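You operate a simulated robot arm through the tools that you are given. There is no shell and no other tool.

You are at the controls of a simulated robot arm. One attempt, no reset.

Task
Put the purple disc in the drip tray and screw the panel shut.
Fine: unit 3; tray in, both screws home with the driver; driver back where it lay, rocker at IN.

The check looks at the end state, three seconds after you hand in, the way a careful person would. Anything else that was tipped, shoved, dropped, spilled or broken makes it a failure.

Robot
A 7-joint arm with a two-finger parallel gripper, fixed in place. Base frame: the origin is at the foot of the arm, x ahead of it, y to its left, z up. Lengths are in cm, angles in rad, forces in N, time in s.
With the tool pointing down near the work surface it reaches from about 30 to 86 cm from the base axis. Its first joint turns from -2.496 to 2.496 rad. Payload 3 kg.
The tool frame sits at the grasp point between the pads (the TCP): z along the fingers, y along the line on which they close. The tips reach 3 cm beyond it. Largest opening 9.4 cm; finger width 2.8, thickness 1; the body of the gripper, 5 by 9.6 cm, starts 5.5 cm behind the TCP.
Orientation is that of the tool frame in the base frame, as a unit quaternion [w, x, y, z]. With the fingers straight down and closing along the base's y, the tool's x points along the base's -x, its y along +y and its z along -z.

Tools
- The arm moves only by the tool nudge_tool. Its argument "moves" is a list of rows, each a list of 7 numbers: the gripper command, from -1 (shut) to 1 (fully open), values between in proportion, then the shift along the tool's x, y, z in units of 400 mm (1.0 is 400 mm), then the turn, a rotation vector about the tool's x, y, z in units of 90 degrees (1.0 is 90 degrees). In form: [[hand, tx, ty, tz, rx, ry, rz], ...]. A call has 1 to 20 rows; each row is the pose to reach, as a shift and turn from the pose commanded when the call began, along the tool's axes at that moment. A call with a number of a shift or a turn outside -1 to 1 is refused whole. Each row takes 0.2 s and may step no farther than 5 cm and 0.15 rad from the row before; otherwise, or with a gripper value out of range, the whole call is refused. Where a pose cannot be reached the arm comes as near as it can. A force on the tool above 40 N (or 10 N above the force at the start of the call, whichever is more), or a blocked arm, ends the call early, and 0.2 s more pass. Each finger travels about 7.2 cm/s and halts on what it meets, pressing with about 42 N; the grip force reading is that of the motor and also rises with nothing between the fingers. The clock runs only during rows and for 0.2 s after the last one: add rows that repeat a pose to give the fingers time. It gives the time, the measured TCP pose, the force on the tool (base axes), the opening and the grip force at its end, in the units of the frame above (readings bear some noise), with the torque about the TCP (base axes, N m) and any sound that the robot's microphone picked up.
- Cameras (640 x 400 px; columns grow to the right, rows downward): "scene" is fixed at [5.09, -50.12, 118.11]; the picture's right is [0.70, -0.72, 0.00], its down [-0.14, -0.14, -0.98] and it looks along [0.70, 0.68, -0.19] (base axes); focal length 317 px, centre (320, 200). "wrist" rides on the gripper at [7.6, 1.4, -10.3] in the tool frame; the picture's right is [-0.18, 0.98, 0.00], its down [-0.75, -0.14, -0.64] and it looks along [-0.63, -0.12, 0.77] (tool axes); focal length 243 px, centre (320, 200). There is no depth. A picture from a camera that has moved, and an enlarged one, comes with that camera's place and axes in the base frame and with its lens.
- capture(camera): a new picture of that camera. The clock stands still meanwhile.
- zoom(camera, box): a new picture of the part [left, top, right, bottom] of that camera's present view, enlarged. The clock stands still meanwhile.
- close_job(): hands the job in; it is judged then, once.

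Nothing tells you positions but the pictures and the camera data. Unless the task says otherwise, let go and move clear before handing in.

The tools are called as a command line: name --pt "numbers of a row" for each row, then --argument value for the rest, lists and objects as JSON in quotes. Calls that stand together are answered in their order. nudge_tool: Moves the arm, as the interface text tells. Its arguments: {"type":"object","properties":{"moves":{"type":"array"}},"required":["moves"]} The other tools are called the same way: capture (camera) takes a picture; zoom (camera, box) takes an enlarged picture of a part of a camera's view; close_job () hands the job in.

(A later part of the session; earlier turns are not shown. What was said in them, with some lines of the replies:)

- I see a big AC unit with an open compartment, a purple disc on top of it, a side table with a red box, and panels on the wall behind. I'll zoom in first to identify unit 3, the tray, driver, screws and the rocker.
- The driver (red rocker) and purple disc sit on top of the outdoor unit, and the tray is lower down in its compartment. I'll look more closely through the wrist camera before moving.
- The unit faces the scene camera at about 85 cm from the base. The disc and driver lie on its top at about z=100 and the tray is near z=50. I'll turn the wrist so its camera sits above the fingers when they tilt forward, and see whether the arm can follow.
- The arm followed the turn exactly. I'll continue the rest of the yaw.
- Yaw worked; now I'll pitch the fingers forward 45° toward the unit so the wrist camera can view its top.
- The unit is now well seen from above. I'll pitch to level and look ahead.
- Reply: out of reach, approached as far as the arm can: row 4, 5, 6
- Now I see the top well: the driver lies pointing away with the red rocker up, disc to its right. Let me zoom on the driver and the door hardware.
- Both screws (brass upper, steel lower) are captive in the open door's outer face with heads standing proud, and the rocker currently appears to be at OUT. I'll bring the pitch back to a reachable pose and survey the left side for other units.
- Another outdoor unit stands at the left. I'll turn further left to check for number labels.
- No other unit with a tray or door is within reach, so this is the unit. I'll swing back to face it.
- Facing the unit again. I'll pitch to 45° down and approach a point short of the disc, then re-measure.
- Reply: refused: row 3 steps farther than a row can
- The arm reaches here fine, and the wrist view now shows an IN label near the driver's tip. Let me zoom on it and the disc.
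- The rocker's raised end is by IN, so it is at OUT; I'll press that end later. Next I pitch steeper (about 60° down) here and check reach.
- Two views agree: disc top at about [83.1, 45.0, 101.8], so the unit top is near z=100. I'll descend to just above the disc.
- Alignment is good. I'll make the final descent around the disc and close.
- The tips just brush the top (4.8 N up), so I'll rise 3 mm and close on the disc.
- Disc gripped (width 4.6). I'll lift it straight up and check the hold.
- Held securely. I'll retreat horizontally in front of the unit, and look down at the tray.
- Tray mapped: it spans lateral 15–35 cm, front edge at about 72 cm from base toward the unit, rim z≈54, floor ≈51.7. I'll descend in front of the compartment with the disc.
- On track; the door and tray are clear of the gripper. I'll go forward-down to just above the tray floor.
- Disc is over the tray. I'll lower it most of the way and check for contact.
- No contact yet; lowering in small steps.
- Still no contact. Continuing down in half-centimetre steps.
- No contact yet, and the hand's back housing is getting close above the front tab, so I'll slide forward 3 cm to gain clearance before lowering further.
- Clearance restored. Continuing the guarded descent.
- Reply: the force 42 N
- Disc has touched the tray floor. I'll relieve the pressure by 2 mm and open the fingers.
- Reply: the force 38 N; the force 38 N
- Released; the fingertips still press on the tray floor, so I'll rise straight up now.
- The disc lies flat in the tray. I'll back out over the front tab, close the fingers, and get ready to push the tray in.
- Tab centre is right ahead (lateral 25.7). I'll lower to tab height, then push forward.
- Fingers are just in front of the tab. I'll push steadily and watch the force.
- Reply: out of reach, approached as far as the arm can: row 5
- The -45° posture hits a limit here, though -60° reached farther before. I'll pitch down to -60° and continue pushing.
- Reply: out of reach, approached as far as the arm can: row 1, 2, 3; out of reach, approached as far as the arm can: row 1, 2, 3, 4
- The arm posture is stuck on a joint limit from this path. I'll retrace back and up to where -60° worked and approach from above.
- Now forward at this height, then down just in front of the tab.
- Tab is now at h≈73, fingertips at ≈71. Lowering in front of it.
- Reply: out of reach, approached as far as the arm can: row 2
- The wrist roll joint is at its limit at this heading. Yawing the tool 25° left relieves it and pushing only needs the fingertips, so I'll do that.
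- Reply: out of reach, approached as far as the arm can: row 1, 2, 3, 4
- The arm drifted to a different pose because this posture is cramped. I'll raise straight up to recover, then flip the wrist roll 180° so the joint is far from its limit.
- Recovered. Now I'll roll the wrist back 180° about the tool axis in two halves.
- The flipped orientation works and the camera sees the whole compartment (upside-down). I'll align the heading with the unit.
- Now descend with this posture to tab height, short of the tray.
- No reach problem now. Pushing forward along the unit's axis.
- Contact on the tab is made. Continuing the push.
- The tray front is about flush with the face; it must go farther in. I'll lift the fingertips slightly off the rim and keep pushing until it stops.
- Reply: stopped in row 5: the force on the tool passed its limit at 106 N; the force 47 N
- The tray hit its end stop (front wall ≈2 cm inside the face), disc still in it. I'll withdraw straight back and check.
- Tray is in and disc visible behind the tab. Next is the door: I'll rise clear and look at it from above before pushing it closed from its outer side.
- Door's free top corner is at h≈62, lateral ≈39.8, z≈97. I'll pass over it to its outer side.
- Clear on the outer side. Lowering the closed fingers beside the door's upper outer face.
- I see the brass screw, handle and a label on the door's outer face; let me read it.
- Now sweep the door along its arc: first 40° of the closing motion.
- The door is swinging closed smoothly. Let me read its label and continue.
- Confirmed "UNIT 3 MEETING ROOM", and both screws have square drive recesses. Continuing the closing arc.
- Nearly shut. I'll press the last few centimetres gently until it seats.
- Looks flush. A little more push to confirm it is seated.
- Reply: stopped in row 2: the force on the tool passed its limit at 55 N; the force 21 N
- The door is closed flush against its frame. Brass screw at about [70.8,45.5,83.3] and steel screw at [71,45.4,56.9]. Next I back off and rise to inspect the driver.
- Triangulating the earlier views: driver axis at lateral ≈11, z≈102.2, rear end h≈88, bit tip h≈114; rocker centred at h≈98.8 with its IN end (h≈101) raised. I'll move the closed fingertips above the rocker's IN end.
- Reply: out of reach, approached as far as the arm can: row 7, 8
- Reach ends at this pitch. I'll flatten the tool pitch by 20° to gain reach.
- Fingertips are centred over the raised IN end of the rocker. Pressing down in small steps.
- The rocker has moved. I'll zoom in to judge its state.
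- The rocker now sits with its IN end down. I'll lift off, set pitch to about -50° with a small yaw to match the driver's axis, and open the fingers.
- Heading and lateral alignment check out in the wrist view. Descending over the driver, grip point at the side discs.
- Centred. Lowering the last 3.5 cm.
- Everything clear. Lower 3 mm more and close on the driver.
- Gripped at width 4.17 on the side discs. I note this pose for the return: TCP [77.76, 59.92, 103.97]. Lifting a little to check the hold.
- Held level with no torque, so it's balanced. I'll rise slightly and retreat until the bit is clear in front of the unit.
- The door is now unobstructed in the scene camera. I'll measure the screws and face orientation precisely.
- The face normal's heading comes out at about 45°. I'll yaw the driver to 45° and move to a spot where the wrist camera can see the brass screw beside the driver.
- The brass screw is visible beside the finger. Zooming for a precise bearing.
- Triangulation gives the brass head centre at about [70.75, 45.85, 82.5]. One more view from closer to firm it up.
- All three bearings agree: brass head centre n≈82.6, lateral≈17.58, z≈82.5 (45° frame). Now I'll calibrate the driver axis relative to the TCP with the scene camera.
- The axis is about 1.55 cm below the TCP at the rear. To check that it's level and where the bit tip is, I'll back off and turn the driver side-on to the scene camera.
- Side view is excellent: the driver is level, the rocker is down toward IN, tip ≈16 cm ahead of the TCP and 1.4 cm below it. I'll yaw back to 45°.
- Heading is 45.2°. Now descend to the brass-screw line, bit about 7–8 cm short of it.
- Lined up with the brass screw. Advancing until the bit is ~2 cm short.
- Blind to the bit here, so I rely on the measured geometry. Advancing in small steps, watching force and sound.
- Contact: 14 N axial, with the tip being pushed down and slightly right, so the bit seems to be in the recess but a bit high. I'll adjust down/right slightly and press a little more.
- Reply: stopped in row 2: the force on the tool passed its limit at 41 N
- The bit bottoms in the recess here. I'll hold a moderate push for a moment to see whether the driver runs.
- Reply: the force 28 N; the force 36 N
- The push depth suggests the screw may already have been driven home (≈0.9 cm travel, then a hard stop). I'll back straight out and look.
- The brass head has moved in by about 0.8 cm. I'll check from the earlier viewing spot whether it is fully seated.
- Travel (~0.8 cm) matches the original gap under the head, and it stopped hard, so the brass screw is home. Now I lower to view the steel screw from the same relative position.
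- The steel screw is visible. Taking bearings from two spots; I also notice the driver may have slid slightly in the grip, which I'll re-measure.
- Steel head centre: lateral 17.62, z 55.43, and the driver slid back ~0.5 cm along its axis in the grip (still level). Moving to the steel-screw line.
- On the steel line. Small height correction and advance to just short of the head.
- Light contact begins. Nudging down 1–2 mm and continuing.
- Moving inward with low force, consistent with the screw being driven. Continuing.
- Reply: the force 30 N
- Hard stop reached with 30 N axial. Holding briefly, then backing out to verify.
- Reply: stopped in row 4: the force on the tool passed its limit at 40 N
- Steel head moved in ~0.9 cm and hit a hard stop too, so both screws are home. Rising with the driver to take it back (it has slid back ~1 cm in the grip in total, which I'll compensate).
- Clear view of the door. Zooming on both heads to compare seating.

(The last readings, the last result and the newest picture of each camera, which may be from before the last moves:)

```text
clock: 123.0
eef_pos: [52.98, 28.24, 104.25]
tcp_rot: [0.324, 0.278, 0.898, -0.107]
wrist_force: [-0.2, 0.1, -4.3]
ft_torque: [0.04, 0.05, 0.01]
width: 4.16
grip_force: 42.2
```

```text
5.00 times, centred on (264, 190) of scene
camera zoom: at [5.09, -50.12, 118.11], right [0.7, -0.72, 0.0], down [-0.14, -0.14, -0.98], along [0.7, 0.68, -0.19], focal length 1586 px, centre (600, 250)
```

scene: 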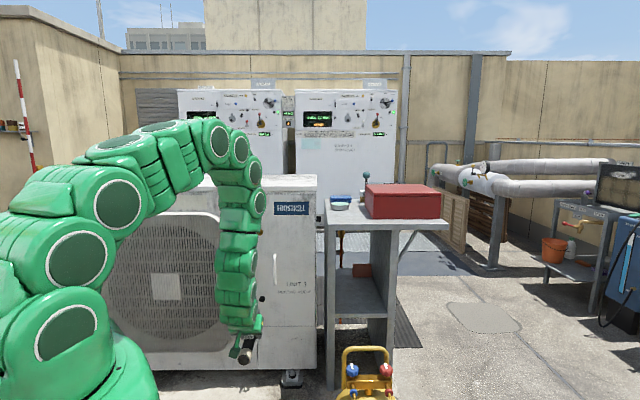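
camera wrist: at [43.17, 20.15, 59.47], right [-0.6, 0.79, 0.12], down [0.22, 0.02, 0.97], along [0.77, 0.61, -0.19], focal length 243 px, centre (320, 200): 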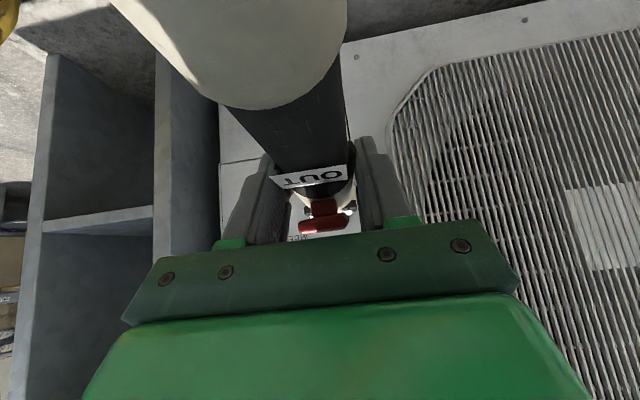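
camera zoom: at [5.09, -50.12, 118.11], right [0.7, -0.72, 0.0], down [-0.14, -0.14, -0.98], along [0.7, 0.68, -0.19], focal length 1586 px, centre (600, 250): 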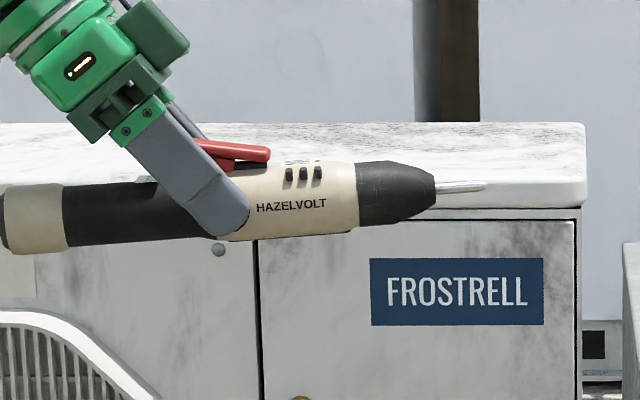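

Both heads moved in equally (≈0.85 cm). The side view shows the driver has pitched slightly nose-up in the grip rather than slid. I'll measure the tilt more precisely.

zoom --camera "scene" --box '[190, 165, 254, 205]'

zoom --camera "scene" --box '[244, 165, 308, 205]'

```text
10.00 times, centred on (222, 185) of scene
camera zoom: at [5.09, -50.12, 118.11], right [0.7, -0.72, 0.0], down [-0.14, -0.14, -0.98], along [0.7, 0.68, -0.19], focal length 3172 px, centre (1300, 350)
```

zoom: 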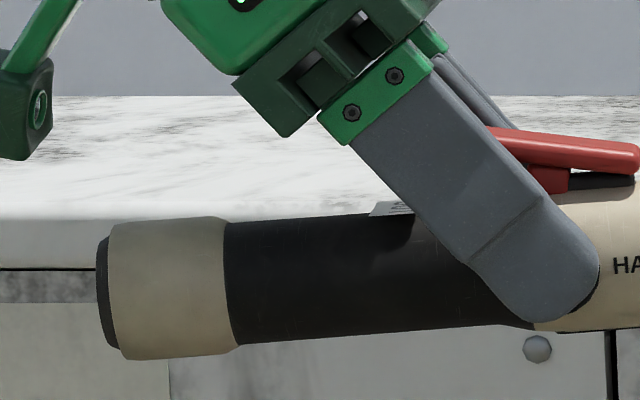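

```text
10.00 times, centred on (276, 185) of scene
camera zoom: at [5.09, -50.12, 118.11], right [0.7, -0.72, 0.0], down [-0.14, -0.14, -0.98], along [0.7, 0.68, -0.19], focal length 3172 px, centre (760, 350)
```

zoom: 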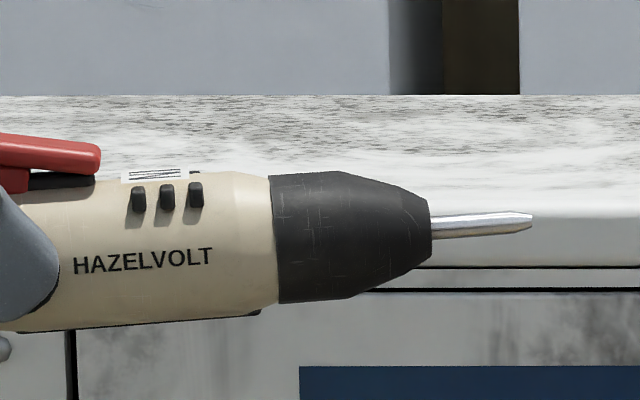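

The driver is pitched 2.5° nose-up with no slide. I'll yaw back to the original heading (42.3°) and pitch the tool down 2.5° so the driver is level again.

nudge_tool --pt "-1 0 0 0 -0.0554 -0.001 -0.0663" --pt "-1 0 0 0 -0.1109 -0.0021 -0.1327" --pt "-1 0 0 0 -0.1663 -0.0031 -0.199" --pt "-1 0 0 0 -0.2218 -0.0042 -0.2653" --pt "-1 0 0 0 -0.2772 -0.0052 -0.3317" --pt "-1 0 0 0 -0.3326 -0.0062 -0.398" --pt "-1 0 0 0 -0.3881 -0.0073 -0.4643" --pt "-1 0 0 0 -0.4435 -0.0083 -0.5306" --pt "-1 0 0 0 -0.499 -0.0094 -0.597" --pt "-1 0 0 0 -0.5544 -0.0104 -0.6633" --pt "-1 0 0 0 -0.5544 -0.0104 -0.6633"

nudge_tool --pt "-1 0 0 0 0 0.0278 0" --pt "-1 0 0 0 0 0.0278 0"

```text
clock: 125.3
eef_pos: [52.92, 28.22, 104.24]
tcp_rot: [0.318, -0.349, 0.873, 0.12]
wrist_force: [-0.1, -0.4, -4.8]
ft_torque: [-0.08, 0.08, -0.01]
width: 4.17
grip_force: 41.9
```

```text
clock: 126.0
eef_pos: [52.95, 28.19, 104.24]
tcp_rot: [0.299, -0.351, 0.88, 0.113]
wrist_force: [-0.7, -0.5, -3.9]
ft_torque: [-0.05, 0.1, 0.01]
width: 4.16
grip_force: 42.0
```

Heading restored. Now carry the driver up and over to above its original spot.

nudge_tool --pt "-1 -0.045 0 -0.06 0.0054 0 0.0071" --pt "-1 -0.087 -0.0016 -0.1145 0.0054 0 0.0071" --pt "-1 -0.175 0.0154 -0.0477 0.0054 0 0.0071" --pt "-1 -0.263 0.0324 0.0192 0.0054 0 0.0071" --pt "-1 -0.351 0.0494 0.086 0.0054 0 0.0071" --pt "-1 -0.439 0.0664 0.1528 0.0054 0 0.0071" --pt "-1 -0.528 0.0834 0.2197 0.0054 0 0.0071" --pt "-1 -0.616 0.1004 0.2865 0.0054 0 0.0071" --pt "-1 -0.704 0.1174 0.3533 0.0054 0 0.0071" --pt "-1 -0.792 0.1344 0.4202 0.0054 0 0.0071" --pt "-1 -0.88 0.1514 0.487 0.0054 0 0.0071" --pt "-1 -0.88 0.1514 0.487 0.0054 0 0.0071"

zoom --camera "scene" --box '[220, 135, 300, 185]'

```text
clock: 128.6
eef_pos: [77.93, 59.73, 110.23]
tcp_rot: [0.3, -0.344, 0.883, 0.111]
wrist_force: [-0.5, 0.6, -4.3]
ft_torque: [-0.05, 0.02, 0.06]
width: 4.14
grip_force: 41.6
```

```text
8.00 times, centred on (260, 160) of scene
camera zoom: at [5.09, -50.12, 118.11], right [0.7, -0.72, 0.0], down [-0.14, -0.14, -0.98], along [0.7, 0.68, -0.19], focal length 2538 px, centre (800, 520)
```

zoom: 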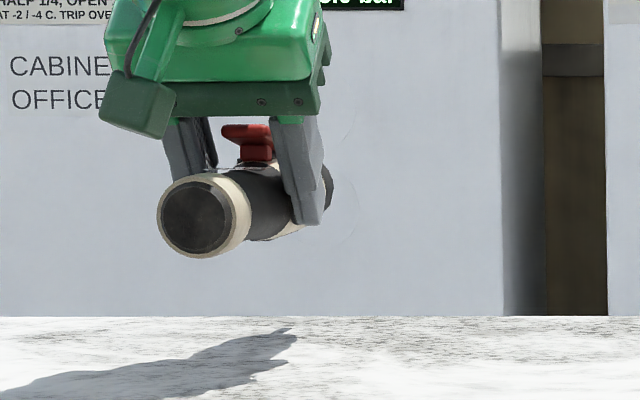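

Above the original spot. Lowering to just above the surface.

nudge_tool --pt "-1 0.04 0.004 0.053 0 0 0" --pt "-1 0.075 0.0078 0.098 0 0 0" --pt "-1 0.082 0.0078 0.1075 0 0 0" --pt "-1 0.082 0.0078 0.1075 0 0 0"

zoom --camera "scene" --box '[220, 145, 300, 195]'

```text
clock: 129.6
eef_pos: [77.76, 59.92, 104.7]
tcp_rot: [0.301, -0.345, 0.882, 0.111]
wrist_force: [-0.3, -0.1, -3.2]
ft_torque: [-0.05, 0.07, 0.02]
width: 4.17
grip_force: 42.1
```

```text
8.00 times, centred on (260, 170) of scene
camera zoom: at [5.09, -50.12, 118.11], right [0.7, -0.72, 0.0], down [-0.14, -0.14, -0.98], along [0.7, 0.68, -0.19], focal length 2538 px, centre (800, 440)
```

zoom: 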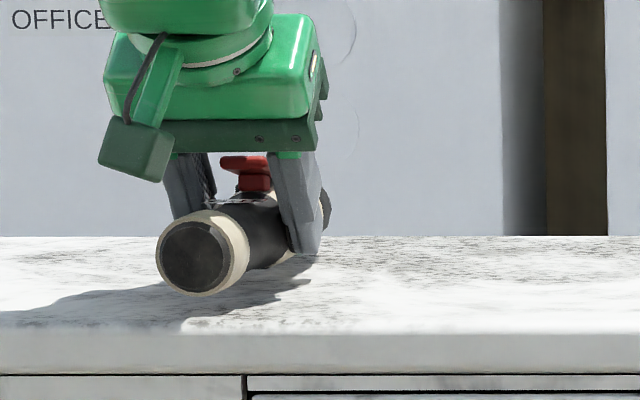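

About half a centimetre above its resting height. Lowering in 2 mm steps.

nudge_tool --pt "-1 0.0045 0 0.006 0 0 0" --pt "-1 0.006 0 0.008 0 0 0" --pt "-1 0.006 0 0.008 0 0 0"

nudge_tool --pt "-1 0.003 0 0.004 0 0 0" --pt "-1 0.003 0 0.004 0 0 0"

```text
clock: 130.3
eef_pos: [77.74, 60.15, 104.37]
tcp_rot: [0.301, -0.344, 0.883, 0.111]
wrist_force: [-0.1, -0.3, -3.5]
ft_torque: [-0.05, 0.06, -0.02]
width: 4.19
grip_force: 42.3
```

```text
clock: 130.9
eef_pos: [77.72, 60.08, 104.13]
tcp_rot: [0.3, -0.345, 0.882, 0.111]
wrist_force: [-0.1, -0.5, -4.4]
ft_torque: [-0.04, 0.04, 0.04]
width: 4.16
grip_force: 41.3
```

nudge_tool --pt "-1 0.0025 0 0.003 0 0 0" --pt "-1 0.0025 0 0.003 0 0 0"

zoom --camera "scene" --box '[220, 145, 300, 195]'

```text
clock: 131.6
eef_pos: [77.74, 60.04, 103.99]
tcp_rot: [0.301, -0.344, 0.882, 0.111]
wrist_force: [-3.4, -2.0, 6.3]
ft_torque: [-0.01, 0.18, 0.03]
width: 4.17
grip_force: 41.9
```

```text
8.00 times, centred on (260, 170) of scene
camera zoom: at [5.09, -50.12, 118.11], right [0.7, -0.72, 0.0], down [-0.14, -0.14, -0.98], along [0.7, 0.68, -0.19], focal length 2538 px, centre (800, 440)
```

zoom: 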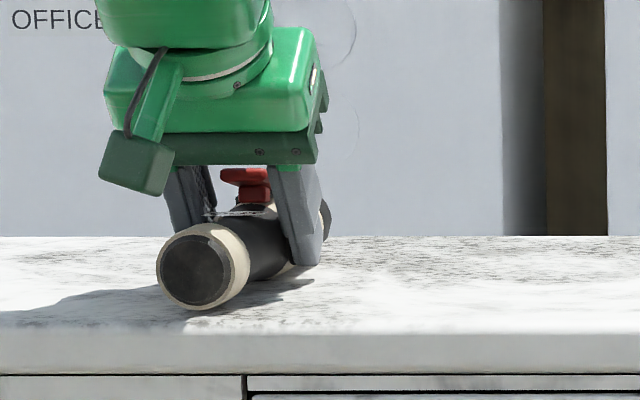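

The driver rests on the surface exactly where it lay. Opening the fingers gently.

nudge_tool --pt "-0.05 -0.001 0 -0.0013 0 0 0" --pt "0.05 -0.001 0 -0.0013 0 0 0" --pt "0.3 -0.001 0 -0.0013 0 0 0" --pt "0.7 -0.001 0 -0.0013 0 0 0" --pt "1 -0.001 0 -0.0013 0 0 0" --pt "1 -0.001 0 -0.0013 0 0 0"

zoom --camera "scene" --box '[220, 145, 300, 195]'

capture --camera "wrist"

```text
clock: 132.9
eef_pos: [77.72, 60.24, 104.11]
tcp_rot: [0.301, -0.344, 0.883, 0.111]
wrist_force: [0.3, 0.1, -0.4]
ft_torque: [0.02, 0.0, 0.0]
width: 9.39
grip_force: 0.1
```

```text
8.00 times, centred on (260, 170) of scene
camera zoom: at [5.09, -50.12, 118.11], right [0.7, -0.72, 0.0], down [-0.14, -0.14, -0.98], along [0.7, 0.68, -0.19], focal length 2538 px, centre (800, 440)
```

zoom: 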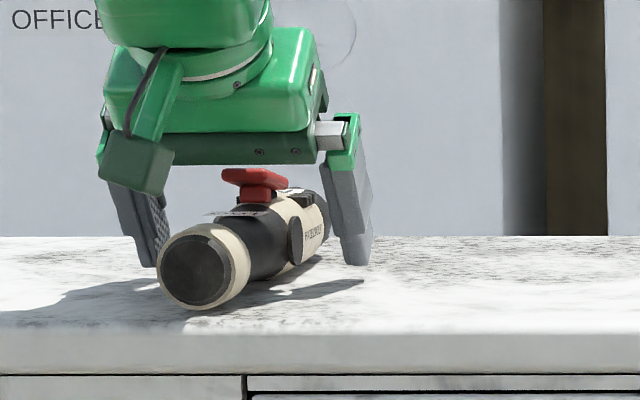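

```text
taken
camera wrist: at [67.57, 52.88, 107.56], right [-0.56, 0.83, 0.1], down [0.24, 0.05, 0.97], along [0.8, 0.56, -0.23], focal length 243 px, centre (320, 200)
```

wrist: 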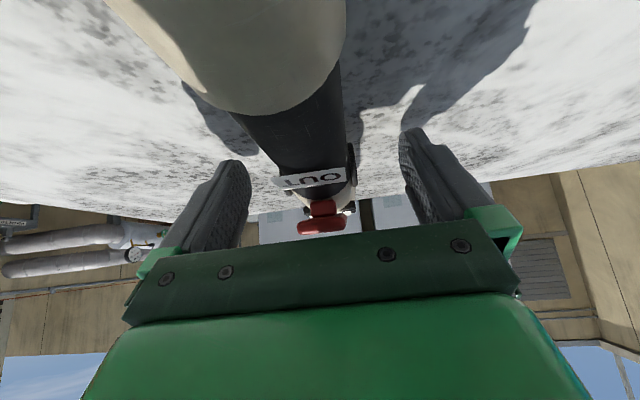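

Released; the driver lies as before with the rocker at IN. Lifting straight up and clear.

nudge_tool --pt "1 -0.03 0 -0.04 0 0 0" --pt "1 -0.09 -0.002 -0.12 0 0 0" --pt "1 -0.1515 -0.003 -0.199 0 0 0" --pt "1 -0.21 -0.003 -0.275 0 0 0" --pt "1 -0.21 -0.003 -0.275 0 0 0"

nudge_tool --pt "1 0.09 0 -0.08 0 0 0" --pt "1 0.18 0 -0.16 0 0 0" --pt "1 0.27 0 -0.24 0 0 0" --pt "1 0.36 0 -0.32 0 0 0" --pt "1 0.45 0 -0.4 0 0 0" --pt "1 0.54 0 -0.48 0 0 0"

capture --camera "scene"

zoom --camera "scene" --box '[228, 155, 292, 195]'

zoom --camera "scene" --box '[230, 190, 340, 330]'

```text
clock: 134.2
eef_pos: [77.59, 59.91, 117.82]
tcp_rot: [0.301, -0.345, 0.882, 0.111]
wrist_force: [-0.2, 0.1, 1.1]
ft_torque: [0.01, -0.03, 0.0]
width: 9.41
grip_force: 0.1
```

```text
clock: 135.6
eef_pos: [56.28, 40.7, 119.93]
tcp_rot: [0.3, -0.345, 0.882, 0.112]
wrist_force: [0.0, 1.2, -0.4]
ft_torque: [-0.01, -0.01, -0.04]
width: 9.42
grip_force: 0.0
```

```text
taken
```

scene: 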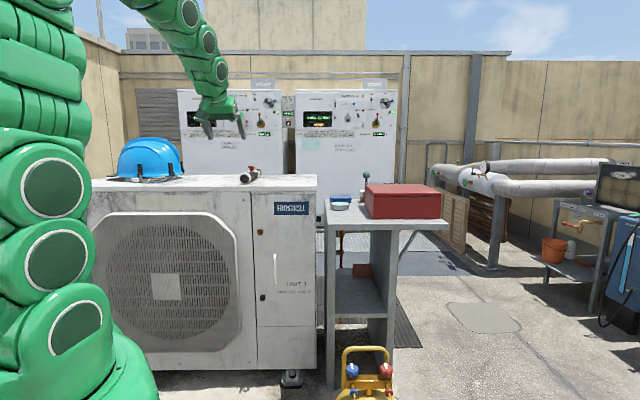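

```text
10.00 times, centred on (260, 175) of scene
camera zoom: at [5.09, -50.12, 118.11], right [0.7, -0.72, 0.0], down [-0.14, -0.14, -0.98], along [0.7, 0.68, -0.19], focal length 3172 px, centre (920, 450)
```

zoom: 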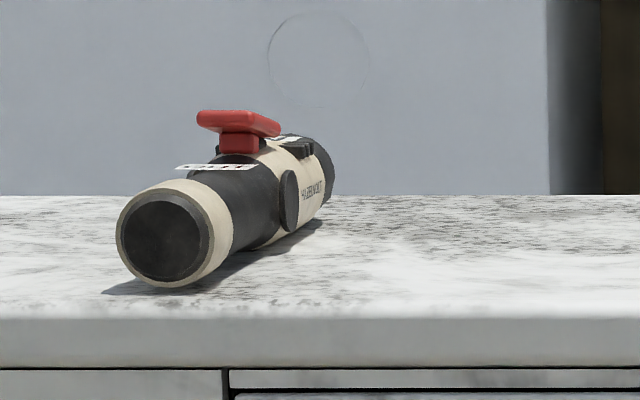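

```text
2.86 times, centred on (285, 260) of scene
camera zoom: at [5.09, -50.12, 118.11], right [0.7, -0.72, 0.0], down [-0.14, -0.14, -0.98], along [0.7, 0.68, -0.19], focal length 906 px, centre (420, 29)
```

zoom: 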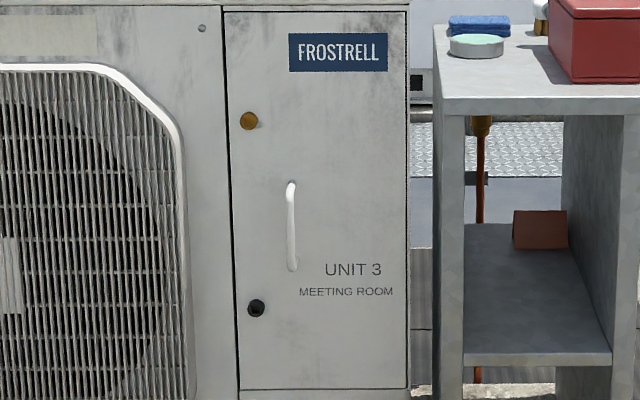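

The driver is exactly where it lay, rocker at IN, and the door is shut. To be sure the screw heads are fully seated, I'll take a grazing look at them with the wrist camera from the left side.

nudge_tool --pt "0 0 0 0 0.0512 0.0008 0.067" --pt "-1 0 0 0 0.1024 0.0016 0.1341" --pt "-1 0 0 0 0.1536 0.0024 0.2011" --pt "-1 0 0 0 0.2048 0.0032 0.2681" --pt "-1 0 0 0 0.256 0.004 0.3352" --pt "-1 0 0 0 0.3072 0.0047 0.4022" --pt "-1 0 0 0 0.3584 0.0055 0.4692" --pt "-1 0 0 0 0.4096 0.0063 0.5362" --pt "-1 0 0 0 0.4608 0.0071 0.6033" --pt "-1 0 0 0 0.512 0.0079 0.6703"

```text
clock: 137.8
eef_pos: [56.21, 40.69, 120.08]
tcp_rot: [0.306, 0.272, 0.907, -0.097]
wrist_force: [1.1, -1.1, 0.0]
ft_torque: [0.01, 0.02, -0.03]
width: 0.03
grip_force: 33.0
```

nudge_tool --pt "-1 0.0775 0.031 0.061 0 0 0" --pt "-1 0.155 0.062 0.122 0 0 0" --pt "-1 0.2325 0.0935 0.1825 0 0 0" --pt "-1 0.31 0.125 0.243 0 0 0" --pt "-1 0.3875 0.156 0.304 0 0 0" --pt "-1 0.465 0.187 0.365 0 0 0" --pt "-1 0.465 0.187 0.365 0 0 0"

capture --camera "wrist"

capture --camera "scene"

```text
clock: 139.3
eef_pos: [55.39, 49.92, 97.11]
tcp_rot: [0.306, 0.272, 0.907, -0.097]
wrist_force: [0.1, -0.1, 0.2]
ft_torque: [0.03, -0.01, 0.01]
width: 0.01
grip_force: 33.1
```

```text
taken
camera wrist: at [45.85, 57.82, 100.45], right [0.67, 0.74, 0.1], down [0.1, -0.22, 0.97], along [0.74, -0.63, -0.22], focal length 243 px, centre (320, 200)
```

wrist: 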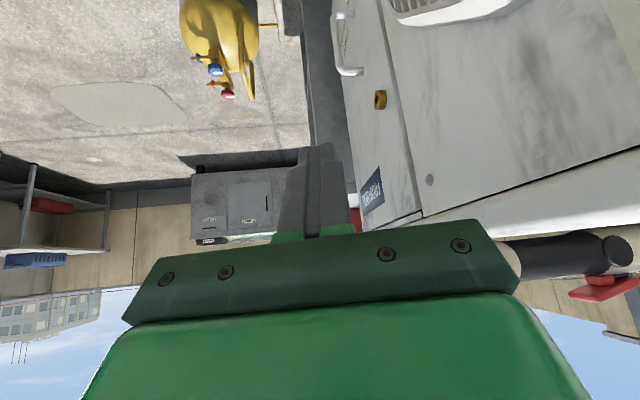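

```text
taken
```

scene: 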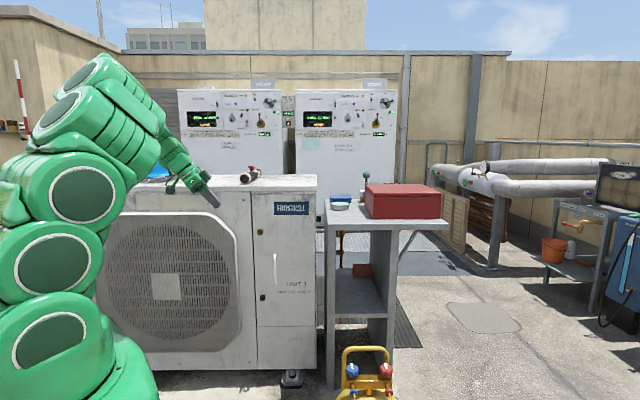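

zoom --camera "wrist" --box '[365, 88, 397, 108]'

zoom --camera "wrist" --box '[320, 0, 448, 80]'

zoom --camera "wrist" --box '[480, 200, 640, 300]'

```text
16.00 times, centred on (381, 98) of wrist
camera zoom: at [45.85, 57.82, 100.45], right [0.67, 0.74, 0.1], down [0.1, -0.22, 0.97], along [0.74, -0.63, -0.22], focal length 3882 px, centre (-656, 1832)
```

zoom: 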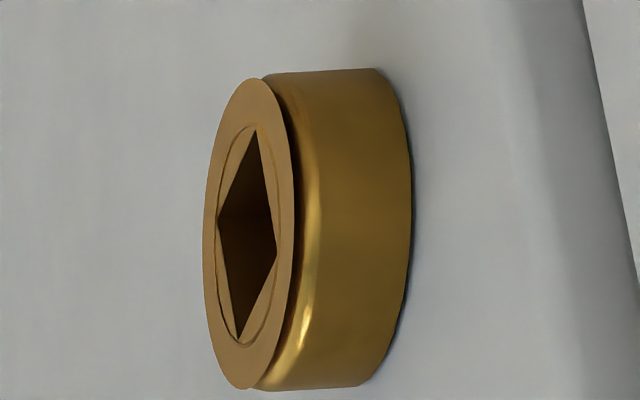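

```text
5.00 times, centred on (384, 40) of wrist
camera zoom: at [45.85, 57.82, 100.45], right [0.67, 0.74, 0.1], down [0.1, -0.22, 0.97], along [0.74, -0.63, -0.22], focal length 1213 px, centre (0, 1000)
```

zoom: 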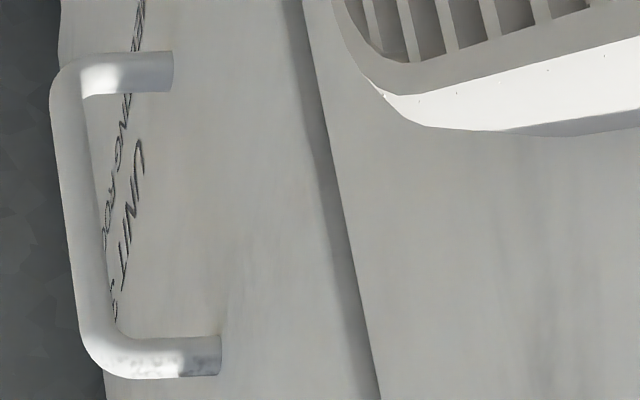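

```text
4.00 times, centred on (560, 250) of wrist
camera zoom: at [45.85, 57.82, 100.45], right [0.67, 0.74, 0.1], down [0.1, -0.22, 0.97], along [0.74, -0.63, -0.22], focal length 970 px, centre (-640, 0)
```

zoom: 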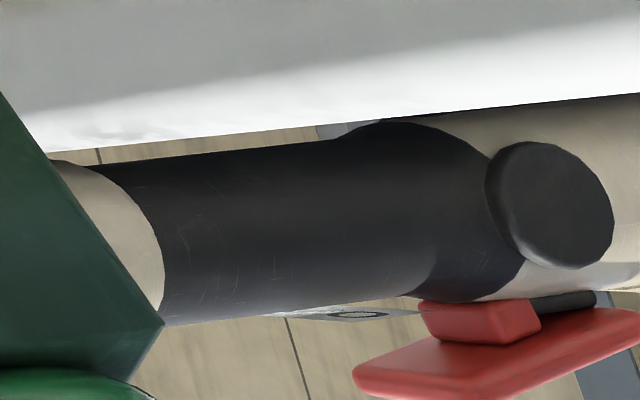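

The brass head sits flush on the door with no gap. Lowering to check the steel one the same way.

nudge_tool --pt "-1 0.06 0.001 0.079 0 0 0" --pt "-1 0.121 0.002 0.158 0 0 0" --pt "-1 0.182 0.003 0.238 0 0 0" --pt "-1 0.243 0.004 0.317 0 0 0" --pt "-1 0.304 0.005 0.3966 0 0 0" --pt "-1 0.304 0.005 0.3966 0 0 0"

capture --camera "wrist"

```text
clock: 140.8
eef_pos: [55.48, 49.78, 77.11]
tcp_rot: [0.307, 0.271, 0.907, -0.096]
wrist_force: [-0.7, 0.0, 0.3]
ft_torque: [0.0, -0.01, 0.0]
width: 0.0
grip_force: 32.5
```

```text
taken
camera wrist: at [45.88, 57.75, 80.52], right [0.67, 0.74, 0.1], down [0.1, -0.22, 0.97], along [0.74, -0.63, -0.22], focal length 243 px, centre (320, 200)
```

wrist: 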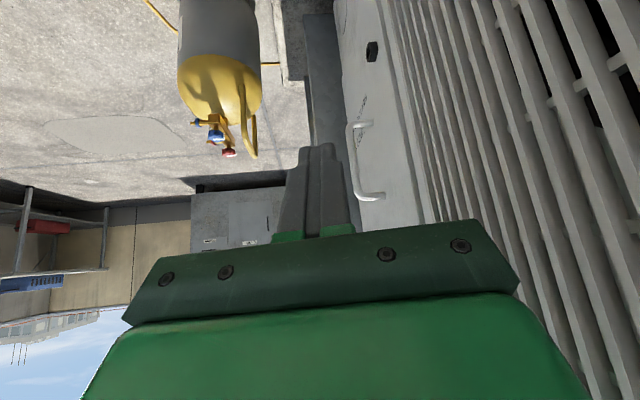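

zoom --camera "wrist" --box '[356, 40, 388, 60]'

```text
16.00 times, centred on (372, 50) of wrist
camera zoom: at [45.88, 57.75, 80.52], right [0.67, 0.74, 0.1], down [0.1, -0.22, 0.97], along [0.74, -0.63, -0.22], focal length 3882 px, centre (-512, 2600)
```

zoom: 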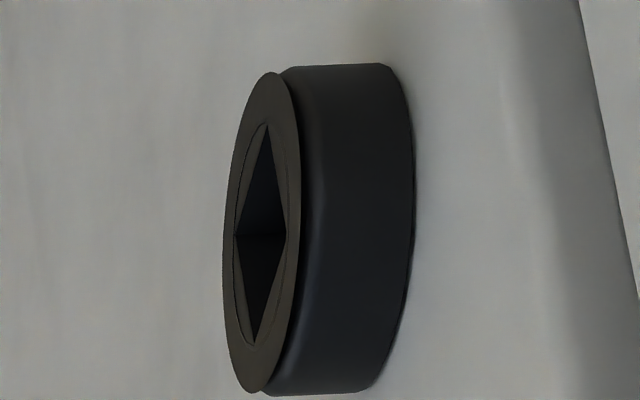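

Both screw heads are seated flush. Moving the arm up and clear before handing in.

nudge_tool --pt "-1 -0.05 -0.06 -0.08 0 0 0" --pt "-1 -0.12 -0.09 -0.17 0 0 0" --pt "-1 -0.19 -0.11 -0.265 0 0 0" --pt "-1 -0.26 -0.13 -0.36 0 0 0" --pt "-1 -0.33 -0.15 -0.455 0 0 0" --pt "-1 -0.4 -0.17 -0.55 0 0 0" --pt "-1 -0.47 -0.19 -0.65 0 0 0" --pt "-1 -0.545 -0.205 -0.74 0 0 0" --pt "-1 -0.545 -0.205 -0.775 0 0 0"

capture --camera "scene"

zoom --camera "scene" --box '[220, 150, 460, 300]'

```text
clock: 142.8
eef_pos: [49.76, 44.34, 114.94]
tcp_rot: [0.306, 0.272, 0.907, -0.098]
wrist_force: [-0.1, 0.8, -0.3]
ft_torque: [-0.02, 0.02, 0.02]
width: 0.0
grip_force: 33.5
```

```text
taken
```

scene: 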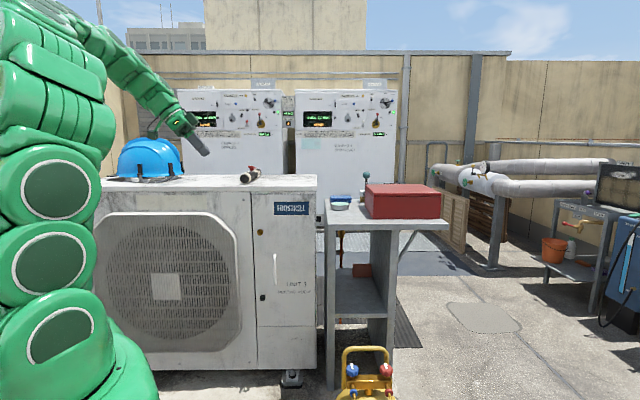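

```text
2.67 times, centred on (340, 225) of scene
camera zoom: at [5.09, -50.12, 118.11], right [0.7, -0.72, 0.0], down [-0.14, -0.14, -0.98], along [0.7, 0.68, -0.19], focal length 846 px, centre (267, 133)
```

zoom: 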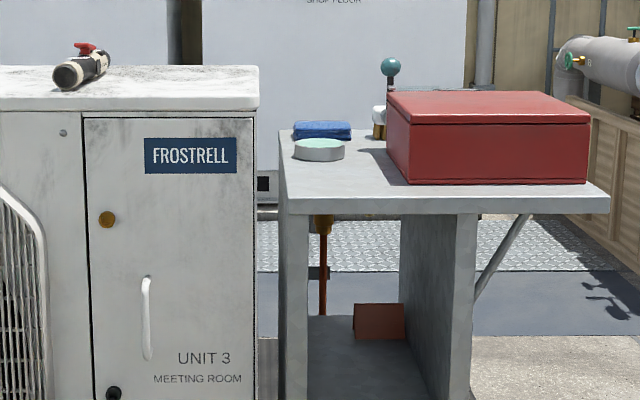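

Unit 3's door is shut with both screw heads flush, the disc is in the pushed-in tray, the driver is where it lay with its rocker at IN, and nothing else looks disturbed. The arm is clear, so I'm handing in.

close_job

```text
The job is handed in.
```

The job is handed in. Unit 3's panel is shut with the purple disc in its drip tray. I haven't seen the result of the check.

- **Disc and tray:** the disc was lying in the tray when I last saw it, and I pushed the tray in until it hit its stop. That last push peaked at 106 N, above the 40 N limit, and the move cut out. I saw no damage afterwards.
- **Panel and screws:** the door is closed flush. I drove both screws in with the driver, and in close-up both heads sit tight against the door with no gap.
- **Driver:** it is back where it lay, within what I could measure, with the rocker tipped to IN.
- **Surroundings:** nothing else looked moved in the last scene picture, and the arm is clear of the unit.
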